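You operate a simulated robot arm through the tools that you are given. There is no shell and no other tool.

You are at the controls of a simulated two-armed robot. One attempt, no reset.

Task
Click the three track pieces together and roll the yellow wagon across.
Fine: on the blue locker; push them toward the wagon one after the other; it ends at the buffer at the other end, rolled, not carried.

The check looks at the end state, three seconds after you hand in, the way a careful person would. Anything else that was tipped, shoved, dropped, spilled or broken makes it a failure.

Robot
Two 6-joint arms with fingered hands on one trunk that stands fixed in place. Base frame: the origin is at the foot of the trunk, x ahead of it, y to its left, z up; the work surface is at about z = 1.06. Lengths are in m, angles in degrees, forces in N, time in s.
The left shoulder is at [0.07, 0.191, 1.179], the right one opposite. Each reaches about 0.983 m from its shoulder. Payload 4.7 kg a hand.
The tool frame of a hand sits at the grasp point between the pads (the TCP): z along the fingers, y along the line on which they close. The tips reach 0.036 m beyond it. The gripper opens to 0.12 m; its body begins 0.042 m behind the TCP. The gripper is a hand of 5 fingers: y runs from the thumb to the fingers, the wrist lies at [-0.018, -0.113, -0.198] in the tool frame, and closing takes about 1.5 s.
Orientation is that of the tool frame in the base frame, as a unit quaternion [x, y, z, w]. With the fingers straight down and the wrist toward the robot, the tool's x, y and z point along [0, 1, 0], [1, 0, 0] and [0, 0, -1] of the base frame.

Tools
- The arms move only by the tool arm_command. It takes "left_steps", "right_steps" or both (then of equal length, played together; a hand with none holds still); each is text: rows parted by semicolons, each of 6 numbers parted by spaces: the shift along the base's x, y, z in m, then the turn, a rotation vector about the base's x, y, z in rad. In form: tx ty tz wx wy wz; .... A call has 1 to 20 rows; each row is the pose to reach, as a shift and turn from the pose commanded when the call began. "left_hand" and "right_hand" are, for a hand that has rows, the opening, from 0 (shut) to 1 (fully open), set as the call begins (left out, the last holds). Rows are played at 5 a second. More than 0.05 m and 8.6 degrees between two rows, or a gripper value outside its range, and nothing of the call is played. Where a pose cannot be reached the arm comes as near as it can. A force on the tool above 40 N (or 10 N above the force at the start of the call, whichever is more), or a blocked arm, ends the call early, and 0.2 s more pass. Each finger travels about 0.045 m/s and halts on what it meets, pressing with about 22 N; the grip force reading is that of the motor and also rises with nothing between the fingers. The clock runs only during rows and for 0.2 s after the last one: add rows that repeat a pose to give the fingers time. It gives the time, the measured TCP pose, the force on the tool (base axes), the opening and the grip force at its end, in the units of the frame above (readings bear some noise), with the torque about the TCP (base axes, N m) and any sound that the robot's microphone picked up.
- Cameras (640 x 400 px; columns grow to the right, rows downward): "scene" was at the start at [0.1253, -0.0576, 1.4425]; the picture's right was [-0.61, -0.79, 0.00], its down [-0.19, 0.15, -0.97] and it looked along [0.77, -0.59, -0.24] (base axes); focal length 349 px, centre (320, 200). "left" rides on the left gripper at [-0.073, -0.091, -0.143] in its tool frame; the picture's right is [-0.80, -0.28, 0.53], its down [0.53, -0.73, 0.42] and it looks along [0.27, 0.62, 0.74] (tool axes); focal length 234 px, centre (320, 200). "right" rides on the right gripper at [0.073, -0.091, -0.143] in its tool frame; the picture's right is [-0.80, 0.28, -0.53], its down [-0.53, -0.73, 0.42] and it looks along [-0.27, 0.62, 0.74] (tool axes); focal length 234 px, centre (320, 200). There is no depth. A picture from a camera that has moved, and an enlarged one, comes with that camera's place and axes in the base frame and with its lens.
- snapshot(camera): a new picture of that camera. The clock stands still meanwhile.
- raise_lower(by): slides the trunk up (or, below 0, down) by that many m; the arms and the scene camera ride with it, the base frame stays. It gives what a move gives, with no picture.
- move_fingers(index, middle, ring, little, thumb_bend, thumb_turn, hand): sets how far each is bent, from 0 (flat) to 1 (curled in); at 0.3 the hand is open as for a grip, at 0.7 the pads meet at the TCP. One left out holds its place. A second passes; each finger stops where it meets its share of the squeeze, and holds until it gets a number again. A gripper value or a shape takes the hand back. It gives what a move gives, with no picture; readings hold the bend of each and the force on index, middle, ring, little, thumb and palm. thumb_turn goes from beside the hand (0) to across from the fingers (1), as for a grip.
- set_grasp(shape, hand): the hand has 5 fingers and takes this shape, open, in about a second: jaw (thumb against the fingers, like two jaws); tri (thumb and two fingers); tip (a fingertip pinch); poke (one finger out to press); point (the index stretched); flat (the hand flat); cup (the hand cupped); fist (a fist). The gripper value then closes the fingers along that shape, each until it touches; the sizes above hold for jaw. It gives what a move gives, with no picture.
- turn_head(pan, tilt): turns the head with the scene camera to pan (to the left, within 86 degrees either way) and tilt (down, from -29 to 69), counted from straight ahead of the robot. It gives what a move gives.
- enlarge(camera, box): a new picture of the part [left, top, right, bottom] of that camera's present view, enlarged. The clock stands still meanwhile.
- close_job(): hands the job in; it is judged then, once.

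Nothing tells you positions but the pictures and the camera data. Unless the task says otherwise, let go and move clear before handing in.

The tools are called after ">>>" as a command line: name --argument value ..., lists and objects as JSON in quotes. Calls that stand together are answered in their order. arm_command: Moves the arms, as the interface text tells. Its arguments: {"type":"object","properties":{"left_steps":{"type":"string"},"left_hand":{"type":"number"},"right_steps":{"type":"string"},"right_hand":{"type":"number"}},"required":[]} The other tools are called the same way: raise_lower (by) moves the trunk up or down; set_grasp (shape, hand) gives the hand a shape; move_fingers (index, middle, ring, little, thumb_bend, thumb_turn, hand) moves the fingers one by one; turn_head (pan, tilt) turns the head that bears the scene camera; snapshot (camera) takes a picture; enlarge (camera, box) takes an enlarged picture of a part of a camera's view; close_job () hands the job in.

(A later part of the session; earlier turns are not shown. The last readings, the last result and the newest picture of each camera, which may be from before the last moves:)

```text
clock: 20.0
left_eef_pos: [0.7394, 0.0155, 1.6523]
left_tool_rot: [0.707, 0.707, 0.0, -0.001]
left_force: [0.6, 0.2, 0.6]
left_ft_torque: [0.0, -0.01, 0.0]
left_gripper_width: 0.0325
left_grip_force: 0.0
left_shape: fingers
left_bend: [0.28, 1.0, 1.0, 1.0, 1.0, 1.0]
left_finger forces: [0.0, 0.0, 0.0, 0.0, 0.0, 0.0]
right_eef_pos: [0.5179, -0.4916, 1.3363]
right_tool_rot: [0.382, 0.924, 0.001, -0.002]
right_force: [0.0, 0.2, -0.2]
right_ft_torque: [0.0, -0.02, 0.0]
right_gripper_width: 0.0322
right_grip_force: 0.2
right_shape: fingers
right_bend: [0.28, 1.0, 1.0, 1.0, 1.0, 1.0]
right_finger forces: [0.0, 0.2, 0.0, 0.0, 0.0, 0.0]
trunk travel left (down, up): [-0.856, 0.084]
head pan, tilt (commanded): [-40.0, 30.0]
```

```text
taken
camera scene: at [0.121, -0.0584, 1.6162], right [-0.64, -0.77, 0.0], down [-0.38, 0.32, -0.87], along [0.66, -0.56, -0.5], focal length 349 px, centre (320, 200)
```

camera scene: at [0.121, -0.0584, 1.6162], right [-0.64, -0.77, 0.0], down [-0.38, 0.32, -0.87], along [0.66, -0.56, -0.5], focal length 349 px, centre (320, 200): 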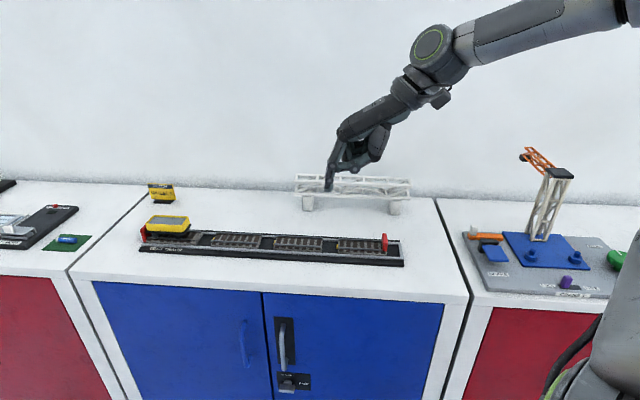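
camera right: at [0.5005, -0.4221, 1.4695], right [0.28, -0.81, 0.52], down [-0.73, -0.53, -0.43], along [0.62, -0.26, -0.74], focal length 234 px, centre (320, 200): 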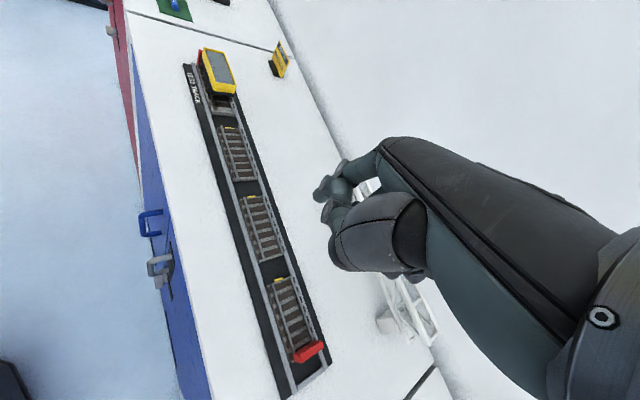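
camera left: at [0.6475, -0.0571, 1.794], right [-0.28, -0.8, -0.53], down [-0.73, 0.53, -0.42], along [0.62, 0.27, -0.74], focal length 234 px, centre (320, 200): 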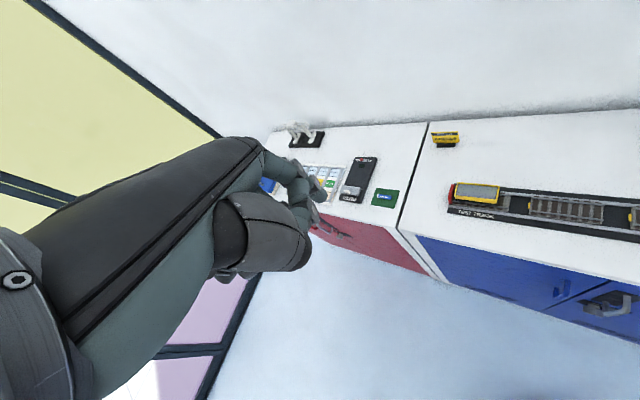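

The yaw is not the only limit. I will probe single directions with the right hand, still well above everything, to learn which way it can move.

>>> arm_command --right_steps "0 0 -0.03 0 0 0; 0 0 -0.06 0 0 0"

>>> arm_command --right_steps "0.03 0 0 0 0 0; 0.06 0 0 0 0 0"

>>> arm_command --right_steps "0 0.03 0 0 0 0; 0 0.06 0 0 0 0"

>>> arm_command --right_steps "0 0 0 0 -0.1 0; 0 0 0 0 -0.2 0; 0 0 0 0 -0.3 0"

```text
clock: 20.6
left_eef_pos: [0.7402, 0.0137, 1.6519]
left_tool_rot: [0.707, 0.707, 0.0, -0.002]
left_force: [-0.3, -0.4, -0.4]
left_ft_torque: [0.0, 0.05, 0.02]
left_gripper_width: 0.0325
left_grip_force: 0.1
left_shape: fingers
left_bend: [0.28, 1.0, 1.0, 1.0, 1.0, 1.0]
left_finger forces: [0.1, 0.0, 0.1, 0.0, 0.0, 0.0]
right_eef_pos: [0.5103, -0.4893, 1.2817]
right_tool_rot: [0.383, 0.924, 0.002, -0.001]
right_force: [0.9, -0.3, 0.2]
right_ft_torque: [0.0, -0.02, 0.0]
right_gripper_width: 0.0323
right_grip_force: 0.1
right_shape: fingers
right_bend: [0.28, 1.0, 1.0, 1.0, 1.0, 1.0]
right_finger forces: [0.0, 0.0, 0.1, 0.0, 0.0, 0.1]
right hand out of reach, approached as far as the arm can: row 2
trunk travel left (down, up): [-0.856, 0.084]
head pan, tilt (commanded): [-40.0, 30.0]
```

```text
clock: 21.2
left_eef_pos: [0.739, 0.015, 1.6511]
left_tool_rot: [0.707, 0.707, 0.001, 0.001]
left_force: [-0.8, -0.6, 0.3]
left_ft_torque: [-0.04, 0.02, 0.03]
left_gripper_width: 0.0323
left_grip_force: 0.1
left_shape: fingers
left_bend: [0.28, 1.0, 1.0, 1.0, 1.0, 1.0]
left_finger forces: [0.0, 0.1, 0.0, 0.0, 0.0, 0.0]
right_eef_pos: [0.5113, -0.4919, 1.292]
right_tool_rot: [0.382, 0.924, 0.002, -0.003]
right_force: [-0.6, -0.2, -0.1]
right_ft_torque: [0.0, -0.01, -0.01]
right_gripper_width: 0.0324
right_grip_force: 0.1
right_shape: fingers
right_bend: [0.28, 1.0, 1.0, 1.0, 1.0, 1.0]
right_finger forces: [0.0, 0.0, 0.1, 0.0, 0.0, 0.0]
right hand out of reach, approached as far as the arm can: row 1, 2
trunk travel left (down, up): [-0.856, 0.084]
head pan, tilt (commanded): [-40.0, 30.0]
```

```text
clock: 21.8
left_eef_pos: [0.7388, 0.0176, 1.6523]
left_tool_rot: [0.707, 0.707, -0.001, 0.001]
left_force: [-0.5, 0.6, 0.5]
left_ft_torque: [-0.05, -0.01, 0.02]
left_gripper_width: 0.0321
left_grip_force: 0.0
left_shape: fingers
left_bend: [0.28, 1.0, 1.0, 1.0, 1.0, 1.0]
left_finger forces: [0.0, 0.0, 0.0, 0.0, 0.0, 0.0]
right_eef_pos: [0.498, -0.4306, 1.2972]
right_tool_rot: [0.383, 0.924, 0.001, -0.001]
right_force: [0.0, 0.6, 0.2]
right_ft_torque: [0.0, -0.01, 0.02]
right_gripper_width: 0.0323
right_grip_force: 0.0
right_shape: fingers
right_bend: [0.28, 1.0, 1.0, 1.0, 1.0, 1.0]
right_finger forces: [0.0, 0.0, 0.0, 0.0, 0.0, 0.0]
right hand out of reach, approached as far as the arm can: row 1, 2
trunk travel left (down, up): [-0.856, 0.084]
head pan, tilt (commanded): [-40.0, 30.0]
```

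```text
clock: 22.6
left_eef_pos: [0.7412, 0.0172, 1.6506]
left_tool_rot: [0.708, 0.707, 0.001, -0.001]
left_force: [0.4, -0.3, -0.3]
left_ft_torque: [-0.05, 0.03, 0.01]
left_gripper_width: 0.0324
left_grip_force: 0.1
left_shape: fingers
left_bend: [0.28, 1.0, 1.0, 1.0, 1.0, 1.0]
left_finger forces: [0.0, 0.0, 0.1, 0.1, 0.0, 0.0]
right_eef_pos: [0.5161, -0.4268, 1.29]
right_tool_rot: [0.376, 0.915, 0.06, 0.135]
right_force: [0.1, 0.6, -0.4]
right_ft_torque: [0.0, 0.04, 0.03]
right_gripper_width: 0.0322
right_grip_force: 0.0
right_shape: fingers
right_bend: [0.28, 1.0, 1.0, 1.0, 1.0, 1.0]
right_finger forces: [0.1, 0.0, 0.0, 0.1, 0.1, 0.1]
right hand out of reach, approached as far as the arm can: row 3
trunk travel left (down, up): [-0.856, 0.084]
head pan, tilt (commanded): [-40.0, 30.0]
```

The right hand slides freely sideways and down but not outward, and tilting the fingers forward seems to extend it. I will probe the left hand the same way, high above the locker.

>>> arm_command --left_steps "0 -0.01 -0.035 0 0 0; 0 -0.02 -0.07 0 0 0; 0 -0.03 -0.105 0 0 0; 0 -0.04 -0.14 0 0 0; 0 -0.05 -0.175 0 0 0"

>>> arm_command --right_steps "0.03 0 0 0 0 0; 0.06 0 0 0 0 0; 0.09 0 0 0 0 0"

```text
clock: 23.8
left_eef_pos: [0.7637, -0.0458, 1.4773]
left_tool_rot: [0.707, 0.707, -0.001, 0.0]
left_force: [0.9, 1.2, -0.3]
left_ft_torque: [0.02, -0.03, 0.0]
left_gripper_width: 0.0324
left_grip_force: 0.0
left_shape: fingers
left_bend: [0.28, 1.0, 1.0, 1.0, 1.0, 1.0]
left_finger forces: [0.0, 0.1, 0.0, 0.0, 0.0, 0.0]
left hand out of reach, approached as far as the arm can: row 1, 2, 3, 4, 5
right_eef_pos: [0.5157, -0.4267, 1.289]
right_tool_rot: [0.377, 0.914, 0.059, 0.135]
right_force: [-0.4, -0.2, 0.4]
right_ft_torque: [0.02, 0.0, -0.03]
right_gripper_width: 0.0321
right_grip_force: 0.0
right_shape: fingers
right_bend: [0.28, 1.0, 1.0, 1.0, 1.0, 1.0]
right_finger forces: [0.0, 0.0, 0.0, 0.0, 0.1, 0.1]
trunk travel left (down, up): [-0.856, 0.084]
head pan, tilt (commanded): [-40.0, 30.0]
```

```text
clock: 24.6
left_eef_pos: [0.7626, -0.0428, 1.4796]
left_tool_rot: [0.707, 0.707, 0.001, 0.0]
left_force: [0.4, 0.1, 0.0]
left_ft_torque: [0.0, 0.0, 0.0]
left_gripper_width: 0.0324
left_grip_force: 0.1
left_shape: fingers
left_bend: [0.28, 1.0, 1.0, 1.0, 1.0, 1.0]
left_finger forces: [0.0, 0.1, 0.0, 0.0, 0.1, 0.1]
right_eef_pos: [0.513, -0.4278, 1.2893]
right_tool_rot: [0.377, 0.915, 0.059, 0.136]
right_force: [0.2, 0.1, -0.3]
right_ft_torque: [-0.03, 0.02, 0.0]
right_gripper_width: 0.0322
right_grip_force: 0.1
right_shape: fingers
right_bend: [0.28, 1.0, 1.0, 1.0, 1.0, 1.0]
right_finger forces: [0.0, 0.0, 0.0, 0.0, 0.1, 0.0]
right hand out of reach, approached as far as the arm can: row 1, 2, 3
trunk travel left (down, up): [-0.856, 0.084]
head pan, tilt (commanded): [-40.0, 30.0]
```

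Neither hand is near its full stretch, so it is a wrist-angle limit. I will test the opposite tilt on the right hand (fingers raked toward the robot) and try moving outward again.

>>> arm_command --right_steps "0 0 0.01 0 0.1 0; 0 0 0.02 0 0.2 0; 0 0 0.03 0 0.3 0; 0 0 0.04 0 0.4 0; 0 0 0.05 0 0.5 0; 0 0 0.05 0 0.6 0; 0.03 0 0.05 0 0.6 0; 0.06 0 0.05 0 0.6 0; 0.09 0 0.05 0 0.6 0; 0.12 0 0.05 0 0.6 0"

>>> snapshot --camera "scene"

```text
clock: 26.8
left_eef_pos: [0.7626, -0.045, 1.4789]
left_tool_rot: [0.707, 0.707, 0.0, 0.0]
left_force: [0.0, -1.3, 0.7]
left_ft_torque: [0.04, -0.01, 0.0]
left_gripper_width: 0.0323
left_grip_force: 0.0
left_shape: fingers
left_bend: [0.28, 1.0, 1.0, 1.0, 1.0, 1.0]
left_finger forces: [0.1, 0.1, 0.0, 0.0, 0.0, 0.0]
right_eef_pos: [0.4626, -0.4548, 1.3408]
right_tool_rot: [0.379, 0.913, -0.056, -0.141]
right_force: [0.8, -0.3, 0.0]
right_ft_torque: [0.01, -0.02, 0.01]
right_gripper_width: 0.0322
right_grip_force: 0.1
right_shape: fingers
right_bend: [0.28, 1.0, 1.0, 1.0, 1.0, 1.0]
right_finger forces: [0.0, 0.0, 0.0, 0.0, 0.0, 0.0]
right hand out of reach, approached as far as the arm can: row 3, 4, 5, 6, 7, 8, 9, 10
trunk travel left (down, up): [-0.856, 0.084]
head pan, tilt (commanded): [-40.0, 30.0]
```

```text
taken
camera scene: at [0.121, -0.0592, 1.6162], right [-0.64, -0.77, 0.0], down [-0.38, 0.32, -0.87], along [0.66, -0.56, -0.5], focal length 349 px, centre (320, 200)
```

scene: 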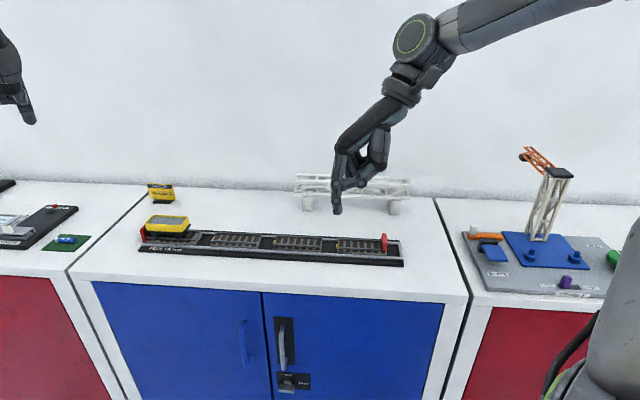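

Tilting back shortens the reach, so the right hand suits the near half of the tray. Next I test the left hand over the tray, turning it to face the locker squarely, still high.

>>> arm_command --left_steps "0 -0.03 -0.01 0 0 -0.08; 0 -0.06 -0.02 0 0 -0.16; 0 -0.09 -0.03 0 0 -0.24; -0.005 -0.12 -0.04 0 0 -0.32; -0.01 -0.15 -0.05 0 0 -0.4; -0.015 -0.18 -0.06 0 0 -0.48; -0.02 -0.21 -0.08 0 0 -0.56; -0.025 -0.24 -0.1 0 0 -0.64; -0.03 -0.27 -0.12 0 0 -0.72; -0.035 -0.3 -0.14 0 0 -0.785; -0.038 -0.318 -0.16 0 0 -0.785" --right_steps "-0.01 -0.01 0 0 0 0; -0.02 -0.02 0 0 0 0; -0.03 -0.03 0 0 0 0; -0.04 -0.04 0.01 0 0 0; -0.05 -0.06 0.02 0 0 0; -0.06 -0.08 0.03 0 0 0; -0.07 -0.1 0.04 0 0 0; -0.08 -0.12 0.05 0 0 0; -0.08 -0.14 0.06 0 0 0; -0.08 -0.16 0.06 0 0 0; -0.08 -0.18 0.06 0 0 0"

>>> snapshot --camera "scene"

>>> snapshot --camera "left"

```text
clock: 29.2
left_eef_pos: [0.7163, -0.3391, 1.3166]
left_tool_rot: [0.923, 0.385, -0.001, 0.0]
left_force: [0.4, -0.1, -0.2]
left_ft_torque: [0.02, 0.01, -0.01]
left_gripper_width: 0.0321
left_grip_force: 0.0
left_shape: fingers
left_bend: [0.28, 1.0, 1.0, 1.0, 1.0, 1.0]
left_finger forces: [0.0, 0.1, 0.1, 0.0, 0.0, 0.1]
left hand out of reach, approached as far as the arm can: row 10, 11
right_eef_pos: [0.4238, -0.6052, 1.4119]
right_tool_rot: [0.377, 0.914, -0.056, -0.142]
right_force: [0.3, 0.2, -0.3]
right_ft_torque: [0.01, 0.02, 0.0]
right_gripper_width: 0.0318
right_grip_force: 0.0
right_shape: fingers
right_bend: [0.29, 1.0, 1.0, 1.0, 1.0, 1.0]
right_finger forces: [0.1, 0.0, 0.0, 0.1, 0.0, 0.0]
right hand out of reach, approached as far as the arm can: row 4, 5, 6, 7, 8, 9, 10, 11
trunk travel left (down, up): [-0.856, 0.084]
head pan, tilt (commanded): [-40.0, 30.0]
```

```text
taken
camera scene: at [0.1235, -0.061, 1.6159], right [-0.64, -0.77, 0.0], down [-0.38, 0.32, -0.86], along [0.66, -0.56, -0.5], focal length 349 px, centre (320, 200)
```

scene: 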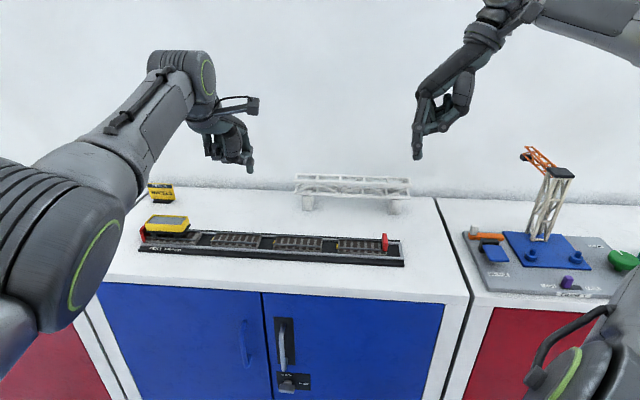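

```text
taken
camera left: at [0.5998, -0.3252, 1.4593], right [-0.77, -0.37, -0.53], down [-0.14, 0.89, -0.42], along [0.63, -0.25, -0.74], focal length 234 px, centre (320, 200)
```

left: 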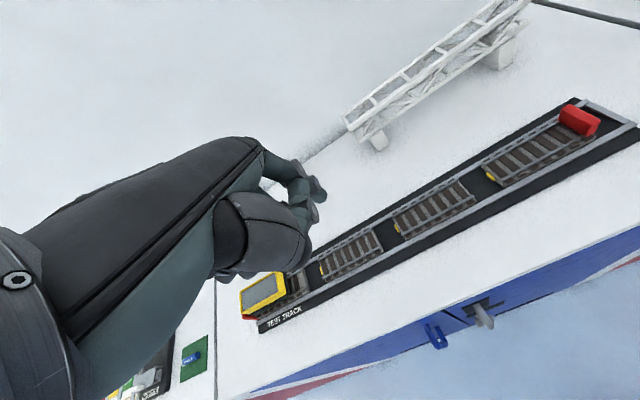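

The left hand reaches over the track when facing it squarely, so I will use it for the work. I tilt it slightly forward for reach and lower the index toward the gap between pieces 1 and 2, stopping well above it to check alignment.

>>> arm_command --left_steps "0.001 -0.004 -0.026 -0.02 -0.02 0; 0.002 -0.008 -0.052 -0.04 -0.04 0; 0.003 -0.013 -0.078 -0.06 -0.06 0; 0.004 -0.017 -0.104 -0.08 -0.08 0; 0.0054 -0.0212 -0.13 -0.099 -0.099 0; 0.0054 -0.0212 -0.13 -0.099 -0.099 0"

>>> snapshot --camera "scene"

>>> snapshot --camera "left"

```text
clock: 30.6
left_eef_pos: [0.7373, -0.3569, 1.1918]
left_tool_rot: [0.922, 0.381, 0.025, 0.064]
left_force: [0.4, 0.3, -0.2]
left_ft_torque: [-0.02, 0.04, -0.02]
left_gripper_width: 0.0321
left_grip_force: 0.1
left_shape: fingers
left_bend: [0.28, 1.0, 1.0, 1.0, 1.0, 1.0]
left_finger forces: [0.1, 0.0, 0.0, 0.0, 0.1, 0.0]
left hand out of reach, approached as far as the arm can: row 4, 5, 6
right_eef_pos: [0.4222, -0.6033, 1.4131]
right_tool_rot: [0.378, 0.914, -0.056, -0.141]
right_force: [0.7, 1.0, 0.0]
right_ft_torque: [-0.01, 0.0, 0.01]
right_gripper_width: 0.0317
right_grip_force: 0.0
right_shape: fingers
right_bend: [0.29, 1.0, 1.0, 1.0, 1.0, 1.0]
right_finger forces: [0.1, 0.1, 0.0, 0.1, 0.0, 0.0]
trunk travel left (down, up): [-0.856, 0.084]
head pan, tilt (commanded): [-40.0, 30.0]
```

```text
taken
camera scene: at [0.1213, -0.0578, 1.6162], right [-0.64, -0.77, 0.0], down [-0.38, 0.32, -0.87], along [0.66, -0.56, -0.5], focal length 349 px, centre (320, 200)
```

scene: 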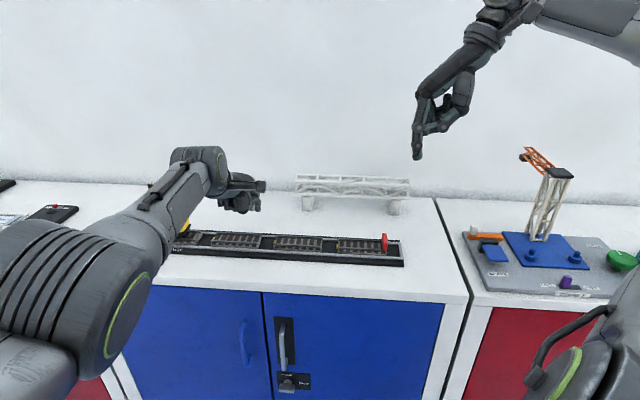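

```text
taken
camera left: at [0.6086, -0.3293, 1.319], right [-0.71, -0.42, -0.56], down [-0.1, 0.85, -0.52], along [0.69, -0.32, -0.65], focal length 234 px, centre (320, 200)
```

left: 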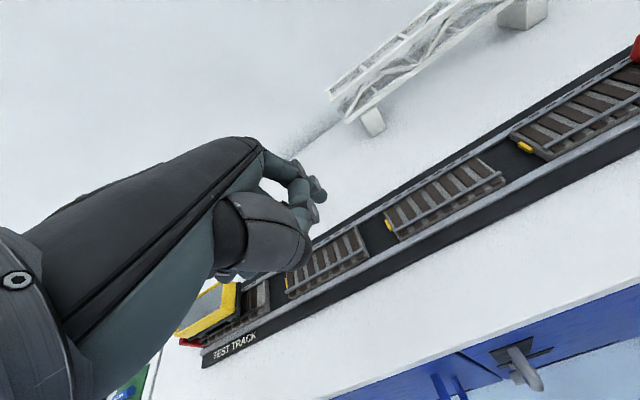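

The wrist is nearly straight in this pose, which seems to be what blocks it; a lower shoulder would bend the wrist more. I will lift the left hand clear and undo the tilt before lowering the trunk in steps.

>>> arm_command --left_steps "-0.005 0.005 0.03 0.02 0.02 0; -0.01 0.01 0.06 0.04 0.04 0; -0.015 0.015 0.09 0.06 0.06 0; -0.02 0.02 0.12 0.08 0.08 0; -0.03 0.03 0.15 0.099 0.099 0" --right_steps "-0.01 -0.01 0.01 0 -0.07 -0.1; -0.02 -0.02 0.02 0 -0.14 -0.2; -0.03 -0.03 0.03 0 -0.21 -0.3; -0.04 -0.04 0.04 0 -0.28 -0.4; -0.05 -0.05 0.05 0 -0.3 -0.5"

```text
clock: 31.8
left_eef_pos: [0.7114, -0.3286, 1.3404]
left_tool_rot: [0.923, 0.384, -0.002, -0.002]
left_force: [0.6, -0.3, 0.6]
left_ft_torque: [-0.02, 0.01, -0.01]
left_gripper_width: 0.032
left_grip_force: 0.0
left_shape: fingers
left_bend: [0.28, 1.0, 1.0, 1.0, 1.0, 1.0]
left_finger forces: [0.1, 0.0, 0.0, 0.0, 0.0, 0.0]
left hand out of reach, approached as far as the arm can: row 2, 3, 5
right_eef_pos: [0.5247, -0.5292, 1.4447]
right_tool_rot: [0.593, 0.804, 0.039, -0.015]
right_force: [0.4, -0.2, -0.6]
right_ft_torque: [0.03, 0.06, 0.01]
right_gripper_width: 0.0316
right_grip_force: 0.0
right_shape: fingers
right_bend: [0.29, 1.0, 1.0, 1.0, 1.0, 1.0]
right_finger forces: [0.0, 0.0, 0.0, 0.0, 0.0, 0.1]
right hand out of reach, approached as far as the arm can: row 1, 2, 3, 4, 5
trunk travel left (down, up): [-0.856, 0.084]
head pan, tilt (commanded): [-40.0, 30.0]
```

Left hand is clear again. I will lower the trunk by 0.12 (index tip stays above 1.18) and then try moving the left hand up and inward.

>>> raise_lower --by -0.12

>>> arm_command --left_steps "-0.01 0.01 0.02 0 0 0; -0.02 0.02 0.04 0 0 0; -0.03 0.03 0.06 0 0 0; -0.04 0.04 0.08 0 0 0"

```text
clock: 33.3
left_eef_pos: [0.7104, -0.3307, 1.2217]
left_tool_rot: [0.924, 0.382, 0.0, -0.001]
left_force: [0.0, 0.1, 0.3]
left_ft_torque: [0.0, 0.02, 0.01]
left_gripper_width: 0.0319
left_grip_force: 0.1
left_shape: fingers
left_bend: [0.28, 1.0, 1.0, 1.0, 1.0, 1.0]
left_finger forces: [0.1, 0.0, 0.1, 0.0, 0.1, 0.0]
right_eef_pos: [0.5227, -0.5319, 1.3235]
right_tool_rot: [0.593, 0.804, 0.04, -0.015]
right_force: [0.3, 0.4, 0.3]
right_ft_torque: [0.0, -0.01, 0.01]
right_gripper_width: 0.0315
right_grip_force: 0.1
right_shape: fingers
right_bend: [0.29, 1.0, 1.0, 1.0, 1.0, 1.0]
right_finger forces: [0.0, 0.1, 0.0, 0.0, 0.0, 0.1]
trunk travel left (down, up): [-0.736, 0.204]
head pan, tilt (commanded): [-40.0, 30.0]
```

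```text
clock: 34.3
left_eef_pos: [0.7026, -0.3068, 1.2958]
left_tool_rot: [0.922, 0.386, -0.013, -0.007]
left_force: [-1.0, -0.2, 0.6]
left_ft_torque: [0.01, -0.01, 0.01]
left_gripper_width: 0.0319
left_grip_force: 0.1
left_shape: fingers
left_bend: [0.28, 1.0, 1.0, 1.0, 1.0, 1.0]
left_finger forces: [0.1, 0.0, 0.1, 0.0, 0.0, 0.1]
left hand out of reach, approached as far as the arm can: row 1, 2, 3, 4
right_eef_pos: [0.5228, -0.5319, 1.3233]
right_tool_rot: [0.593, 0.804, 0.039, -0.015]
right_force: [0.0, 0.0, 0.0]
right_ft_torque: [0.01, 0.0, -0.01]
right_gripper_width: 0.0318
right_grip_force: 0.1
right_shape: fingers
right_bend: [0.29, 1.0, 1.0, 1.0, 1.0, 1.0]
right_finger forces: [0.0, 0.0, 0.1, 0.0, 0.1, 0.0]
trunk travel left (down, up): [-0.736, 0.204]
head pan, tilt (commanded): [-40.0, 30.0]
```

The hand still resists moving inward. I will do small pure tests on the left: inward, then outward, to see if it is a one-sided limit.

>>> arm_command --left_steps "-0.02 0.02 0 0 0 0; -0.04 0.04 0 0 0 0"

>>> arm_command --left_steps "0.015 -0.015 0 0 0 0; 0.03 -0.03 0 0 0 0"

>>> arm_command --left_steps "0 0 0 0.05 0.05 0; 0 0 0 0.1 0.1 0; 0 0 0 0.15 0.15 0; 0 0 0 0.2 0.2 0"

```text
clock: 34.9
left_eef_pos: [0.7034, -0.3049, 1.3044]
left_tool_rot: [0.922, 0.387, -0.014, -0.006]
left_force: [0.4, 0.3, 0.5]
left_ft_torque: [-0.02, 0.0, -0.02]
left_gripper_width: 0.0319
left_grip_force: 0.0
left_shape: fingers
left_bend: [0.28, 1.0, 1.0, 1.0, 1.0, 1.0]
left_finger forces: [0.0, 0.0, 0.0, 0.0, 0.0, 0.1]
left hand out of reach, approached as far as the arm can: row 1, 2
right_eef_pos: [0.5236, -0.5319, 1.3246]
right_tool_rot: [0.593, 0.804, 0.039, -0.015]
right_force: [0.8, -0.7, 0.7]
right_ft_torque: [0.0, 0.01, -0.03]
right_gripper_width: 0.0314
right_grip_force: 0.1
right_shape: fingers
right_bend: [0.29, 1.0, 1.0, 1.0, 1.0, 1.0]
right_finger forces: [0.0, 0.1, 0.1, 0.1, 0.0, 0.0]
trunk travel left (down, up): [-0.736, 0.204]
head pan, tilt (commanded): [-40.0, 30.0]
```

```text
clock: 35.5
left_eef_pos: [0.7025, -0.3083, 1.3209]
left_tool_rot: [0.923, 0.385, -0.001, -0.001]
left_force: [0.0, -0.7, -0.4]
left_ft_torque: [-0.02, -0.02, 0.01]
left_gripper_width: 0.032
left_grip_force: 0.1
left_shape: fingers
left_bend: [0.28, 1.0, 1.0, 1.0, 1.0, 1.0]
left_finger forces: [0.0, 0.0, 0.1, 0.0, 0.0, 0.0]
left hand out of reach, approached as far as the arm can: row 1, 2
right_eef_pos: [0.5241, -0.5321, 1.3225]
right_tool_rot: [0.593, 0.804, 0.039, -0.016]
right_force: [-0.2, 0.2, -0.3]
right_ft_torque: [-0.02, -0.01, 0.02]
right_gripper_width: 0.0316
right_grip_force: 0.1
right_shape: fingers
right_bend: [0.29, 1.0, 1.0, 1.0, 1.0, 1.0]
right_finger forces: [0.1, 0.0, 0.0, 0.1, 0.0, 0.0]
trunk travel left (down, up): [-0.736, 0.204]
head pan, tilt (commanded): [-40.0, 30.0]
```

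```text
clock: 36.5
left_eef_pos: [0.6645, -0.2529, 1.3061]
left_tool_rot: [0.914, 0.379, -0.054, -0.132]
left_force: [-0.1, -0.6, 0.2]
left_ft_torque: [0.0, -0.01, 0.0]
left_gripper_width: 0.032
left_grip_force: 0.0
left_shape: fingers
left_bend: [0.28, 1.0, 1.0, 1.0, 1.0, 1.0]
left_finger forces: [0.0, 0.0, 0.0, 0.1, 0.0, 0.0]
left hand out of reach, approached as far as the arm can: row 1, 2, 3, 4
right_eef_pos: [0.5223, -0.53, 1.3244]
right_tool_rot: [0.593, 0.804, 0.039, -0.015]
right_force: [-0.2, 0.5, 0.6]
right_ft_torque: [-0.03, -0.04, 0.0]
right_gripper_width: 0.0316
right_grip_force: 0.1
right_shape: fingers
right_bend: [0.29, 1.0, 1.0, 1.0, 1.0, 1.0]
right_finger forces: [0.0, 0.0, 0.1, 0.0, 0.1, 0.0]
trunk travel left (down, up): [-0.736, 0.204]
head pan, tilt (commanded): [-40.0, 30.0]
```

Both radial directions are blocked and tilting only pivots about the wrist, so the left arm is nearly straight. I will change the yaw further and pull inward to see if the elbow unlocks.

>>> arm_command --left_steps "-0.005 0.01 0.01 0 0 -0.1; -0.01 0.02 0.02 0 0 -0.2; -0.02 0.03 0.03 0 0 -0.3; -0.03 0.04 0.04 0 0 -0.4; -0.04 0.05 0.05 0 0 -0.5; -0.05 0.06 0.06 0 0 -0.6; -0.06 0.07 0.06 0 0 -0.6; -0.07 0.08 0.06 0 0 -0.6; -0.08 0.09 0.06 0 0 -0.6"

>>> snapshot --camera "scene"

```text
clock: 38.5
left_eef_pos: [0.6209, -0.1918, 1.3739]
left_tool_rot: [0.986, 0.091, -0.013, -0.142]
left_force: [-0.7, 1.2, 0.3]
left_ft_torque: [0.05, -0.02, -0.03]
left_gripper_width: 0.032
left_grip_force: 0.0
left_shape: fingers
left_bend: [0.28, 1.0, 1.0, 1.0, 1.0, 1.0]
left_finger forces: [0.0, 0.1, 0.1, 0.0, 0.0, 0.0]
left hand out of reach, approached as far as the arm can: row 6, 7, 8, 9
right_eef_pos: [0.523, -0.532, 1.3239]
right_tool_rot: [0.592, 0.805, 0.04, -0.015]
right_force: [0.5, -0.7, 0.3]
right_ft_torque: [-0.02, 0.0, -0.01]
right_gripper_width: 0.0316
right_grip_force: 0.0
right_shape: fingers
right_bend: [0.29, 1.0, 1.0, 1.0, 1.0, 1.0]
right_finger forces: [0.0, 0.1, 0.0, 0.0, 0.1, 0.1]
trunk travel left (down, up): [-0.736, 0.204]
head pan, tilt (commanded): [-40.0, 30.0]
```

```text
taken
camera scene: at [0.1207, -0.0585, 1.4962], right [-0.64, -0.77, 0.0], down [-0.38, 0.32, -0.87], along [0.66, -0.56, -0.5], focal length 349 px, centre (320, 200)
```

scene: 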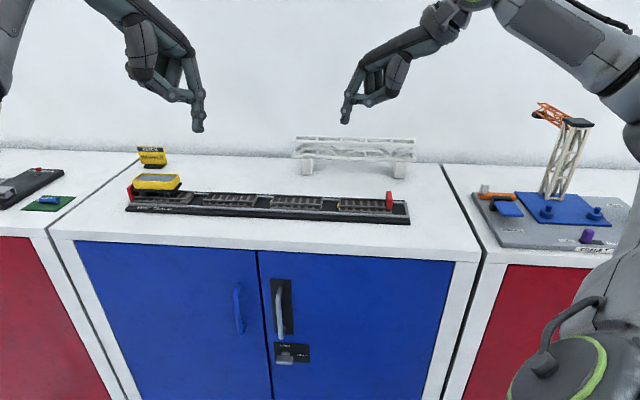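

I want to understand the joints themselves, so I will look at both arms with the head camera.

>>> turn_head --pan 15 --tilt 25

>>> snapshot --camera "scene"

>>> turn_head --pan -75 --tilt 20

>>> snapshot --camera "scene"

>>> turn_head --pan 60 --tilt 40

>>> snapshot --camera "scene"

```text
clock: 39.8
left_eef_pos: [0.6207, -0.1915, 1.3723]
left_tool_rot: [0.985, 0.092, -0.014, -0.142]
left_force: [-0.8, 0.1, -0.9]
left_ft_torque: [-0.01, 0.01, 0.0]
left_gripper_width: 0.032
left_grip_force: 0.1
left_shape: fingers
left_bend: [0.28, 1.0, 1.0, 1.0, 1.0, 1.0]
left_finger forces: [0.0, 0.0, 0.1, 0.0, 0.1, 0.0]
right_eef_pos: [0.5231, -0.5322, 1.3233]
right_tool_rot: [0.593, 0.804, 0.039, -0.015]
right_force: [0.3, 0.7, -0.3]
right_ft_torque: [-0.01, 0.0, -0.02]
right_gripper_width: 0.0314
right_grip_force: 0.1
right_shape: fingers
right_bend: [0.29, 1.0, 1.0, 1.0, 1.0, 1.0]
right_finger forces: [0.0, 0.0, 0.1, 0.0, 0.0, 0.0]
trunk travel left (down, up): [-0.736, 0.204]
head pan, tilt (commanded): [15.0, 25.0]
```

```text
taken
camera scene: at [0.1406, 0.0232, 1.5042], right [0.26, -0.97, 0.0], down [-0.41, -0.11, -0.91], along [0.88, 0.23, -0.42], focal length 349 px, centre (320, 200)
```

scene: 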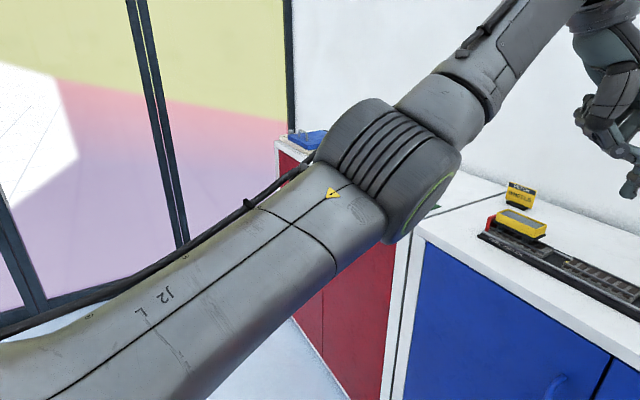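

```text
clock: 41.4
left_eef_pos: [0.6209, -0.191, 1.3728]
left_tool_rot: [0.986, 0.091, -0.013, -0.142]
left_force: [0.3, 0.2, -0.4]
left_ft_torque: [-0.01, 0.0, -0.01]
left_gripper_width: 0.032
left_grip_force: 0.1
left_shape: fingers
left_bend: [0.29, 1.0, 1.0, 1.0, 1.0, 1.0]
left_finger forces: [0.1, 0.0, 0.0, 0.1, 0.0, 0.0]
right_eef_pos: [0.5228, -0.532, 1.3235]
right_tool_rot: [0.593, 0.804, 0.04, -0.015]
right_force: [-0.2, -0.5, -0.5]
right_ft_torque: [0.0, 0.0, -0.01]
right_gripper_width: 0.0315
right_grip_force: 0.0
right_shape: fingers
right_bend: [0.29, 1.0, 1.0, 1.0, 1.0, 1.0]
right_finger forces: [0.0, 0.1, 0.0, 0.1, 0.1, 0.0]
trunk travel left (down, up): [-0.736, 0.204]
head pan, tilt (commanded): [-75.0, 20.0]
```

```text
taken
camera scene: at [0.0758, -0.0904, 1.5123], right [-0.97, -0.26, 0.0], down [-0.09, 0.33, -0.94], along [0.24, -0.91, -0.34], focal length 349 px, centre (320, 200)
```

scene: 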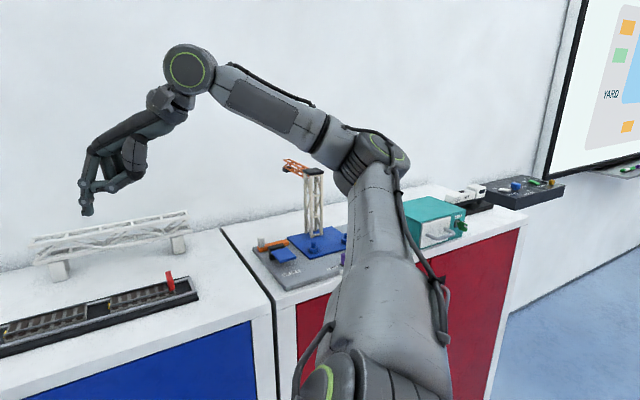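

```text
clock: 43.6
left_eef_pos: [0.6201, -0.1916, 1.3725]
left_tool_rot: [0.986, 0.092, -0.013, -0.142]
left_force: [0.3, 0.4, -0.5]
left_ft_torque: [-0.01, 0.0, -0.01]
left_gripper_width: 0.0319
left_grip_force: 0.0
left_shape: fingers
left_bend: [0.29, 1.0, 1.0, 1.0, 1.0, 1.0]
left_finger forces: [0.0, 0.0, 0.0, 0.1, 0.1, 0.0]
right_eef_pos: [0.5234, -0.5307, 1.3234]
right_tool_rot: [0.593, 0.804, 0.04, -0.015]
right_force: [0.0, 0.8, -0.1]
right_ft_torque: [0.01, 0.01, 0.01]
right_gripper_width: 0.0317
right_grip_force: 0.1
right_shape: fingers
right_bend: [0.29, 1.0, 1.0, 1.0, 1.0, 1.0]
right_finger forces: [0.0, 0.1, 0.1, 0.0, 0.0, 0.0]
trunk travel left (down, up): [-0.736, 0.204]
head pan, tilt (commanded): [60.0, 40.0]
```

```text
taken
camera scene: at [0.0941, 0.0731, 1.4809], right [0.87, -0.5, 0.0], down [-0.32, -0.56, -0.77], along [0.38, 0.66, -0.64], focal length 349 px, centre (320, 200)
```

scene: 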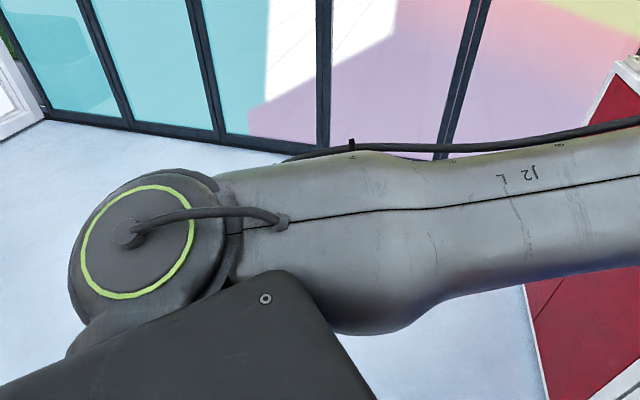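

The joints suggest the right arm's wrist has been sitting on its shoulder's first axis and the left arm is nearly straight; both are awkward spots. Raising the trunk fully and bringing the right hand lower should move it off that axis, so I will try that.

>>> raise_lower --by 0.2

>>> turn_head --pan -45 --tilt 35

>>> arm_command --right_steps "0 0 -0.04 0 0 0; 0 0 -0.08 0 0 0; 0 0 -0.12 0 0 0; 0 0 -0.16 0 0 0; 0 0 -0.2 0 0 0; 0 0 -0.24 0 0 0; 0 0 -0.28 0 0 0"

>>> snapshot --camera "scene"

```text
clock: 45.7
left_eef_pos: [0.6209, -0.1921, 1.5743]
left_tool_rot: [0.986, 0.092, -0.013, -0.142]
left_force: [0.4, -0.3, -0.3]
left_ft_torque: [0.02, 0.02, 0.01]
left_gripper_width: 0.032
left_grip_force: 0.1
left_shape: fingers
left_bend: [0.29, 1.0, 1.0, 1.0, 1.0, 1.0]
left_finger forces: [0.0, 0.0, 0.0, 0.0, 0.0, 0.0]
right_eef_pos: [0.5249, -0.531, 1.5238]
right_tool_rot: [0.593, 0.804, 0.04, -0.015]
right_force: [0.5, 0.0, -0.4]
right_ft_torque: [0.01, -0.02, -0.03]
right_gripper_width: 0.0315
right_grip_force: 0.0
right_shape: fingers
right_bend: [0.29, 1.0, 1.0, 1.0, 1.0, 1.0]
right_finger forces: [0.0, 0.0, 0.0, 0.0, 0.0, 0.0]
trunk travel left (down, up): [-0.936, 0.004]
head pan, tilt (commanded): [60.0, 40.0]
```

```text
clock: 47.6
left_eef_pos: [0.6213, -0.1924, 1.5731]
left_tool_rot: [0.986, 0.091, -0.013, -0.142]
left_force: [-0.8, 0.6, 0.3]
left_ft_torque: [-0.01, -0.04, -0.01]
left_gripper_width: 0.0318
left_grip_force: 0.1
left_shape: fingers
left_bend: [0.29, 1.0, 1.0, 1.0, 1.0, 1.0]
left_finger forces: [0.1, 0.0, 0.1, 0.0, 0.1, 0.0]
right_eef_pos: [0.5229, -0.5325, 1.524]
right_tool_rot: [0.593, 0.804, 0.04, -0.015]
right_force: [0.0, 0.0, -0.8]
right_ft_torque: [-0.01, -0.01, 0.01]
right_gripper_width: 0.0316
right_grip_force: 0.0
right_shape: fingers
right_bend: [0.29, 1.0, 1.0, 1.0, 1.0, 1.0]
right_finger forces: [0.0, 0.0, 0.1, 0.0, 0.0, 0.1]
trunk travel left (down, up): [-0.936, 0.004]
head pan, tilt (commanded): [-45.0, 35.0]
```

```text
clock: 49.2
left_eef_pos: [0.6226, -0.1954, 1.5719]
left_tool_rot: [0.985, 0.091, -0.014, -0.144]
left_force: [0.4, 1.2, 0.3]
left_ft_torque: [0.06, 0.0, 0.01]
left_gripper_width: 0.0315
left_grip_force: 0.0
left_shape: fingers
left_bend: [0.29, 1.0, 1.0, 1.0, 1.0, 1.0]
left_finger forces: [0.1, 0.0, 0.0, 0.0, 0.0, 0.0]
right_eef_pos: [0.5096, -0.5362, 1.2537]
right_tool_rot: [0.593, 0.804, 0.039, -0.015]
right_force: [0.0, -0.4, -0.1]
right_ft_torque: [0.02, 0.01, -0.02]
right_gripper_width: 0.0313
right_grip_force: 0.0
right_shape: fingers
right_bend: [0.29, 1.0, 1.0, 1.0, 1.0, 1.0]
right_finger forces: [0.0, 0.0, 0.0, 0.1, 0.0, 0.0]
right hand out of reach, approached as far as the arm can: row 2, 3, 4, 7
trunk travel left (down, up): [-0.936, 0.004]
head pan, tilt (commanded): [-45.0, 35.0]
```

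```text
taken
camera scene: at [0.1155, -0.0667, 1.6881], right [-0.71, -0.71, 0.0], down [-0.41, 0.41, -0.82], along [0.58, -0.58, -0.58], focal length 349 px, centre (320, 200)
```

scene: 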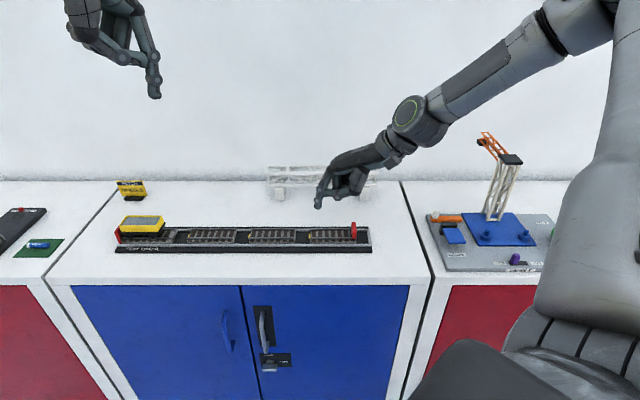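

The right hand came down to z 1.254 with parts of the path reachable. I will test outward motion here in small steps.

>>> arm_command --right_steps "0.02 0 0 0 0 0; 0.04 0 0 0 0 0"

>>> arm_command --right_steps "0 0.03 0 0 0 0; 0 0.06 0 0 0 0"

>>> arm_command --right_steps "0 0 -0.02 0 0 0; 0 0 -0.04 0 0 0"

>>> arm_command --right_steps "0 0 0 0 0 -0.1; 0 0 0 0 0 -0.2; 0 0 0 0 0 -0.3"

```text
clock: 49.8
left_eef_pos: [0.6227, -0.1918, 1.5729]
left_tool_rot: [0.986, 0.092, -0.014, -0.141]
left_force: [0.2, -0.3, -0.2]
left_ft_torque: [-0.01, 0.02, -0.01]
left_gripper_width: 0.0321
left_grip_force: 0.0
left_shape: fingers
left_bend: [0.29, 1.0, 1.0, 1.0, 1.0, 1.0]
left_finger forces: [0.0, 0.0, 0.1, 0.0, 0.1, 0.0]
right_eef_pos: [0.5204, -0.5359, 1.2694]
right_tool_rot: [0.593, 0.804, 0.039, -0.016]
right_force: [-0.3, 0.4, 0.1]
right_ft_torque: [0.04, 0.02, 0.0]
right_gripper_width: 0.0314
right_grip_force: 0.0
right_shape: fingers
right_bend: [0.29, 1.0, 1.0, 1.0, 1.0, 1.0]
right_finger forces: [0.0, 0.0, 0.1, 0.1, 0.0, 0.0]
right hand out of reach, approached as far as the arm can: row 1, 2
trunk travel left (down, up): [-0.936, 0.004]
head pan, tilt (commanded): [-45.0, 35.0]
```

```text
clock: 50.4
left_eef_pos: [0.6216, -0.1886, 1.5729]
left_tool_rot: [0.986, 0.092, -0.014, -0.141]
left_force: [0.9, 0.1, -0.6]
left_ft_torque: [-0.01, 0.02, 0.01]
left_gripper_width: 0.032
left_grip_force: 0.0
left_shape: fingers
left_bend: [0.29, 1.0, 1.0, 1.0, 1.0, 1.0]
left_finger forces: [0.0, 0.0, 0.0, 0.1, 0.0, 0.0]
right_eef_pos: [0.5136, -0.4737, 1.2776]
right_tool_rot: [0.593, 0.804, 0.038, -0.014]
right_force: [-0.1, 0.0, 0.0]
right_ft_torque: [0.0, -0.03, -0.01]
right_gripper_width: 0.0316
right_grip_force: 0.1
right_shape: fingers
right_bend: [0.29, 1.0, 1.0, 1.0, 1.0, 1.0]
right_finger forces: [0.1, 0.0, 0.0, 0.0, 0.1, 0.1]
right hand out of reach, approached as far as the arm can: row 1, 2
trunk travel left (down, up): [-0.936, 0.004]
head pan, tilt (commanded): [-45.0, 35.0]
```

```text
clock: 51.0
left_eef_pos: [0.6227, -0.19, 1.5723]
left_tool_rot: [0.986, 0.091, -0.014, -0.142]
left_force: [0.7, 0.6, -1.1]
left_ft_torque: [-0.02, -0.02, 0.01]
left_gripper_width: 0.0316
left_grip_force: 0.1
left_shape: fingers
left_bend: [0.29, 1.0, 1.0, 1.0, 1.0, 1.0]
left_finger forces: [0.0, 0.0, 0.0, 0.1, 0.0, 0.0]
right_eef_pos: [0.5132, -0.4769, 1.2348]
right_tool_rot: [0.598, 0.8, 0.04, -0.019]
right_force: [-0.6, 1.8, 0.1]
right_ft_torque: [-0.13, -0.01, 0.04]
right_gripper_width: 0.0313
right_grip_force: 0.0
right_shape: fingers
right_bend: [0.29, 1.0, 1.0, 1.0, 1.0, 1.0]
right_finger forces: [0.1, 0.0, 0.1, 0.0, 0.0, 0.0]
right hand out of reach, approached as far as the arm can: row 1
trunk travel left (down, up): [-0.936, 0.004]
head pan, tilt (commanded): [-45.0, 35.0]
```

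```text
clock: 51.8
left_eef_pos: [0.6218, -0.19, 1.5724]
left_tool_rot: [0.986, 0.092, -0.014, -0.142]
left_force: [-0.2, 0.1, -0.6]
left_ft_torque: [-0.01, 0.0, -0.01]
left_gripper_width: 0.0321
left_grip_force: 0.1
left_shape: fingers
left_bend: [0.29, 1.0, 1.0, 1.0, 1.0, 1.0]
left_finger forces: [0.1, 0.1, 0.0, 0.0, 0.0, 0.0]
right_eef_pos: [0.514, -0.4755, 1.2336]
right_tool_rot: [0.706, 0.707, 0.04, -0.009]
right_force: [-0.3, -0.1, 1.0]
right_ft_torque: [-0.01, 0.01, 0.0]
right_gripper_width: 0.0314
right_grip_force: 0.2
right_shape: fingers
right_bend: [0.29, 1.0, 1.0, 1.0, 1.0, 1.0]
right_finger forces: [0.0, 0.1, 0.0, 0.0, 0.0, 0.1]
trunk travel left (down, up): [-0.936, 0.004]
head pan, tilt (commanded): [-45.0, 35.0]
```

The last turn was fully reachable and held position, so this region is freer. I will try outward from here.

>>> arm_command --right_steps "0.02 0 -0.01 0 0 0; 0.04 0 -0.02 0 0 0; 0.06 0 -0.03 0 0 0; 0.08 0 -0.03 0 0 0"

>>> arm_command --right_steps "0.02 0.02 0 0 0 -0.08; 0.04 0.04 0 0 0 -0.16; 0.06 0.06 0 0 0 -0.24"

```text
clock: 52.8
left_eef_pos: [0.6216, -0.1913, 1.5739]
left_tool_rot: [0.986, 0.092, -0.013, -0.142]
left_force: [0.2, -0.2, -0.2]
left_ft_torque: [0.0, 0.0, 0.04]
left_gripper_width: 0.0321
left_grip_force: 0.1
left_shape: fingers
left_bend: [0.29, 1.0, 1.0, 1.0, 1.0, 1.0]
left_finger forces: [0.0, 0.1, 0.0, 0.0, 0.0, 0.0]
right_eef_pos: [0.5496, -0.499, 1.2306]
right_tool_rot: [0.706, 0.707, 0.042, -0.008]
right_force: [-1.0, 0.2, 0.5]
right_ft_torque: [0.01, 0.0, -0.01]
right_gripper_width: 0.0312
right_grip_force: 0.3
right_shape: fingers
right_bend: [0.29, 1.0, 1.0, 1.0, 1.0, 1.0]
right_finger forces: [0.0, 0.0, 0.0, 0.1, 0.1, 0.1]
right hand out of reach, approached as far as the arm can: row 2, 3, 4
trunk travel left (down, up): [-0.936, 0.004]
head pan, tilt (commanded): [-45.0, 35.0]
```

```text
clock: 53.6
left_eef_pos: [0.622, -0.1926, 1.5713]
left_tool_rot: [0.985, 0.092, -0.014, -0.143]
left_force: [-0.4, -0.1, 0.1]
left_ft_torque: [0.01, 0.01, -0.02]
left_gripper_width: 0.0322
left_grip_force: 0.0
left_shape: fingers
left_bend: [0.29, 1.0, 1.0, 1.0, 1.0, 1.0]
left_finger forces: [0.0, 0.0, 0.0, 0.1, 0.0, 0.0]
right_eef_pos: [0.5615, -0.5156, 1.2423]
right_tool_rot: [0.775, 0.628, 0.061, -0.015]
right_force: [0.0, -0.3, -0.4]
right_ft_torque: [0.02, -0.02, 0.01]
right_gripper_width: 0.0315
right_grip_force: 0.2
right_shape: fingers
right_bend: [0.29, 1.0, 1.0, 1.0, 1.0, 1.0]
right_finger forces: [0.0, 0.0, 0.0, 0.0, 0.0, 0.1]
right hand out of reach, approached as far as the arm can: row 1, 2, 3
trunk travel left (down, up): [-0.936, 0.004]
head pan, tilt (commanded): [-45.0, 35.0]
```

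The right hand reaches x up to about 0.59 and the left hand appears to work at nearly full stretch. I will park the right hand away to the right and higher, then test sweeping the left along the tray line at full stretch.

>>> arm_command --right_steps "-0.01 -0.02 0.03 0 0 0.05; -0.02 -0.04 0.06 0 0 0.1; -0.03 -0.06 0.09 0 0 0.15; -0.04 -0.08 0.12 0 0 0.2; -0.05 -0.1 0.15 0 0 0.2; -0.06 -0.12 0.18 0 0 0.2; -0.07 -0.14 0.2 0 0 0.2; -0.08 -0.16 0.2 0 0 0.2"

>>> arm_command --left_steps "0.005 -0.03 -0.02 0 0 0.05; 0.01 -0.06 -0.04 0 0 0.1; 0.015 -0.09 -0.06 0 0 0.15; 0.02 -0.12 -0.08 0 0 0.2; 0.02 -0.15 -0.1 0 0 0.25; 0.015 -0.18 -0.12 0 0 0.3; 0.01 -0.21 -0.14 0 0 0.35"

>>> snapshot --camera "scene"

```text
clock: 55.4
left_eef_pos: [0.6184, -0.1941, 1.5734]
left_tool_rot: [0.985, 0.091, -0.013, -0.143]
left_force: [0.1, -1.4, 0.3]
left_ft_torque: [-0.02, -0.04, -0.02]
left_gripper_width: 0.0319
left_grip_force: 0.1
left_shape: fingers
left_bend: [0.29, 1.0, 1.0, 1.0, 1.0, 1.0]
left_finger forces: [0.1, 0.1, 0.0, 0.0, 0.1, 0.0]
right_eef_pos: [0.5539, -0.6143, 1.3873]
right_tool_rot: [0.709, 0.702, 0.061, -0.019]
right_force: [0.0, 0.1, 0.4]
right_ft_torque: [0.01, -0.04, -0.03]
right_gripper_width: 0.0314
right_grip_force: 0.0
right_shape: fingers
right_bend: [0.29, 1.0, 1.0, 1.0, 0.99, 1.0]
right_finger forces: [0.0, 0.1, 0.0, 0.1, 0.0, 0.1]
right hand out of reach, approached as far as the arm can: row 1, 2, 3, 4, 5, 6, 7, 8
trunk travel left (down, up): [-0.936, 0.004]
head pan, tilt (commanded): [-45.0, 35.0]
```

```text
clock: 57.0
left_eef_pos: [0.6056, -0.3392, 1.4017]
left_tool_rot: [0.954, 0.265, -0.037, -0.136]
left_force: [0.1, 0.2, 1.1]
left_ft_torque: [0.01, 0.01, -0.02]
left_gripper_width: 0.0317
left_grip_force: 0.1
left_shape: fingers
left_bend: [0.29, 1.0, 1.0, 1.0, 1.0, 1.0]
left_finger forces: [0.1, 0.0, 0.1, 0.1, 0.1, 0.0]
left hand out of reach, approached as far as the arm can: row 3, 4, 5, 6, 7
right_eef_pos: [0.5562, -0.6113, 1.3872]
right_tool_rot: [0.709, 0.702, 0.059, -0.02]
right_force: [0.0, 0.2, -0.1]
right_ft_torque: [-0.03, 0.02, 0.02]
right_gripper_width: 0.0312
right_grip_force: 0.1
right_shape: fingers
right_bend: [0.29, 1.0, 1.0, 1.0, 0.99, 1.0]
right_finger forces: [0.1, 0.1, 0.0, 0.0, 0.0, 0.1]
trunk travel left (down, up): [-0.936, 0.004]
head pan, tilt (commanded): [-45.0, 35.0]
```

```text
taken
camera scene: at [0.1148, -0.0631, 1.6884], right [-0.71, -0.71, 0.0], down [-0.41, 0.41, -0.82], along [0.58, -0.58, -0.57], focal length 349 px, centre (320, 200)
```

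scene: 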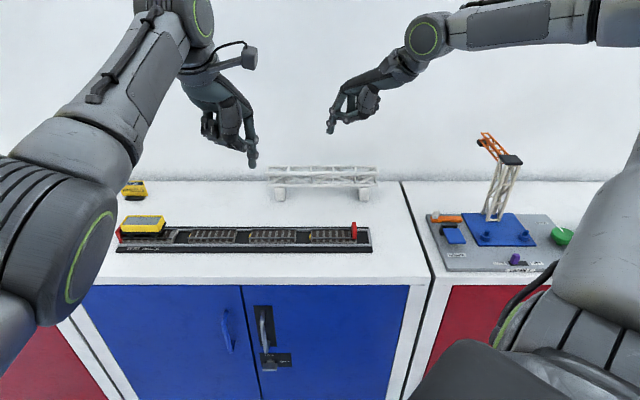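

Left followed to its true reach limit here. I will test folding it inward along the shoulder line from this new direction.

>>> arm_command --left_steps "-0.022 0.02 -0.007 0 0 0; -0.043 0.039 -0.014 0 0 0; -0.065 0.059 -0.02 0 0 0; -0.087 0.078 -0.027 0 0 0"

>>> arm_command --left_steps "0 0 -0.03 0 0 0; 0 0 -0.06 0 0 0; 0 0 -0.09 0 0 0"

```text
clock: 58.0
left_eef_pos: [0.5797, -0.2684, 1.4147]
left_tool_rot: [0.955, 0.262, -0.038, -0.138]
left_force: [0.7, -0.5, -0.6]
left_ft_torque: [0.05, 0.03, -0.02]
left_gripper_width: 0.0314
left_grip_force: 0.1
left_shape: fingers
left_bend: [0.29, 1.0, 1.0, 1.0, 1.0, 1.0]
left_finger forces: [0.1, 0.0, 0.1, 0.0, 0.1, 0.0]
left hand out of reach, approached as far as the arm can: row 1, 2, 3, 4
right_eef_pos: [0.5558, -0.6123, 1.3863]
right_tool_rot: [0.709, 0.702, 0.06, -0.02]
right_force: [0.1, -1.2, 0.4]
right_ft_torque: [-0.04, -0.02, -0.02]
right_gripper_width: 0.0313
right_grip_force: 0.0
right_shape: fingers
right_bend: [0.29, 1.0, 1.0, 1.0, 0.99, 1.0]
right_finger forces: [0.1, 0.0, 0.0, 0.1, 0.1, 0.1]
trunk travel left (down, up): [-0.936, 0.004]
head pan, tilt (commanded): [-45.0, 35.0]
```

```text
clock: 58.8
left_eef_pos: [0.6154, -0.2589, 1.3535]
left_tool_rot: [0.955, 0.26, -0.038, -0.138]
left_force: [0.9, 0.4, 0.4]
left_ft_torque: [0.0, -0.02, -0.04]
left_gripper_width: 0.0316
left_grip_force: 0.1
left_shape: fingers
left_bend: [0.29, 1.0, 1.0, 1.0, 1.0, 1.0]
left_finger forces: [0.0, 0.0, 0.1, 0.0, 0.0, 0.1]
left hand out of reach, approached as far as the arm can: row 1, 2, 3
right_eef_pos: [0.556, -0.6117, 1.3861]
right_tool_rot: [0.709, 0.703, 0.06, -0.02]
right_force: [-0.3, -0.1, 0.1]
right_ft_torque: [0.01, -0.01, -0.03]
right_gripper_width: 0.0312
right_grip_force: 0.1
right_shape: fingers
right_bend: [0.29, 1.0, 1.0, 1.0, 0.99, 1.0]
right_finger forces: [0.1, 0.1, 0.1, 0.1, 0.0, 0.1]
trunk travel left (down, up): [-0.936, 0.004]
head pan, tilt (commanded): [-45.0, 35.0]
```

The left arm works well at nearly full stretch, so I will plan its wrist there and use a small finger tilt to set the exact distance. First I lower the trunk so the wrist will sit level with the shoulder when the finger is down at the track.

>>> raise_lower --by -0.11

>>> snapshot --camera "scene"

```text
clock: 60.2
left_eef_pos: [0.6153, -0.2596, 1.2438]
left_tool_rot: [0.955, 0.261, -0.038, -0.138]
left_force: [0.4, -0.4, 0.3]
left_ft_torque: [0.0, -0.06, 0.0]
left_gripper_width: 0.0317
left_grip_force: 0.0
left_shape: fingers
left_bend: [0.29, 1.0, 1.0, 1.0, 1.0, 1.0]
left_finger forces: [0.0, 0.0, 0.1, 0.1, 0.1, 0.1]
right_eef_pos: [0.5559, -0.6111, 1.2778]
right_tool_rot: [0.709, 0.702, 0.06, -0.019]
right_force: [0.4, 0.0, 1.0]
right_ft_torque: [0.0, 0.02, 0.03]
right_gripper_width: 0.0314
right_grip_force: 0.0
right_shape: fingers
right_bend: [0.29, 1.0, 1.0, 1.0, 0.99, 1.0]
right_finger forces: [0.1, 0.0, 0.0, 0.0, 0.0, 0.0]
trunk travel left (down, up): [-0.826, 0.114]
head pan, tilt (commanded): [-45.0, 35.0]
```

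```text
taken
camera scene: at [0.1136, -0.0626, 1.5785], right [-0.71, -0.71, 0.0], down [-0.41, 0.41, -0.82], along [0.58, -0.58, -0.57], focal length 349 px, centre (320, 200)
```

scene: 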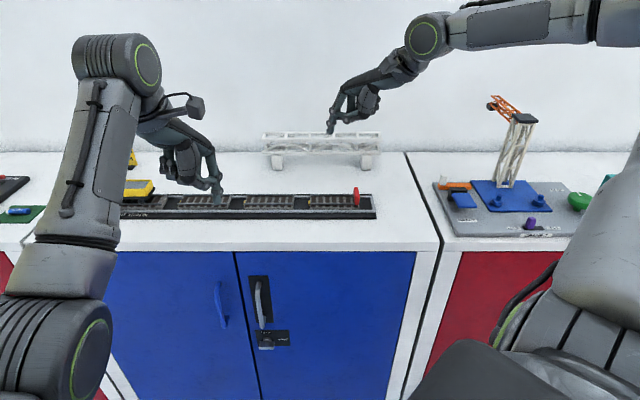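

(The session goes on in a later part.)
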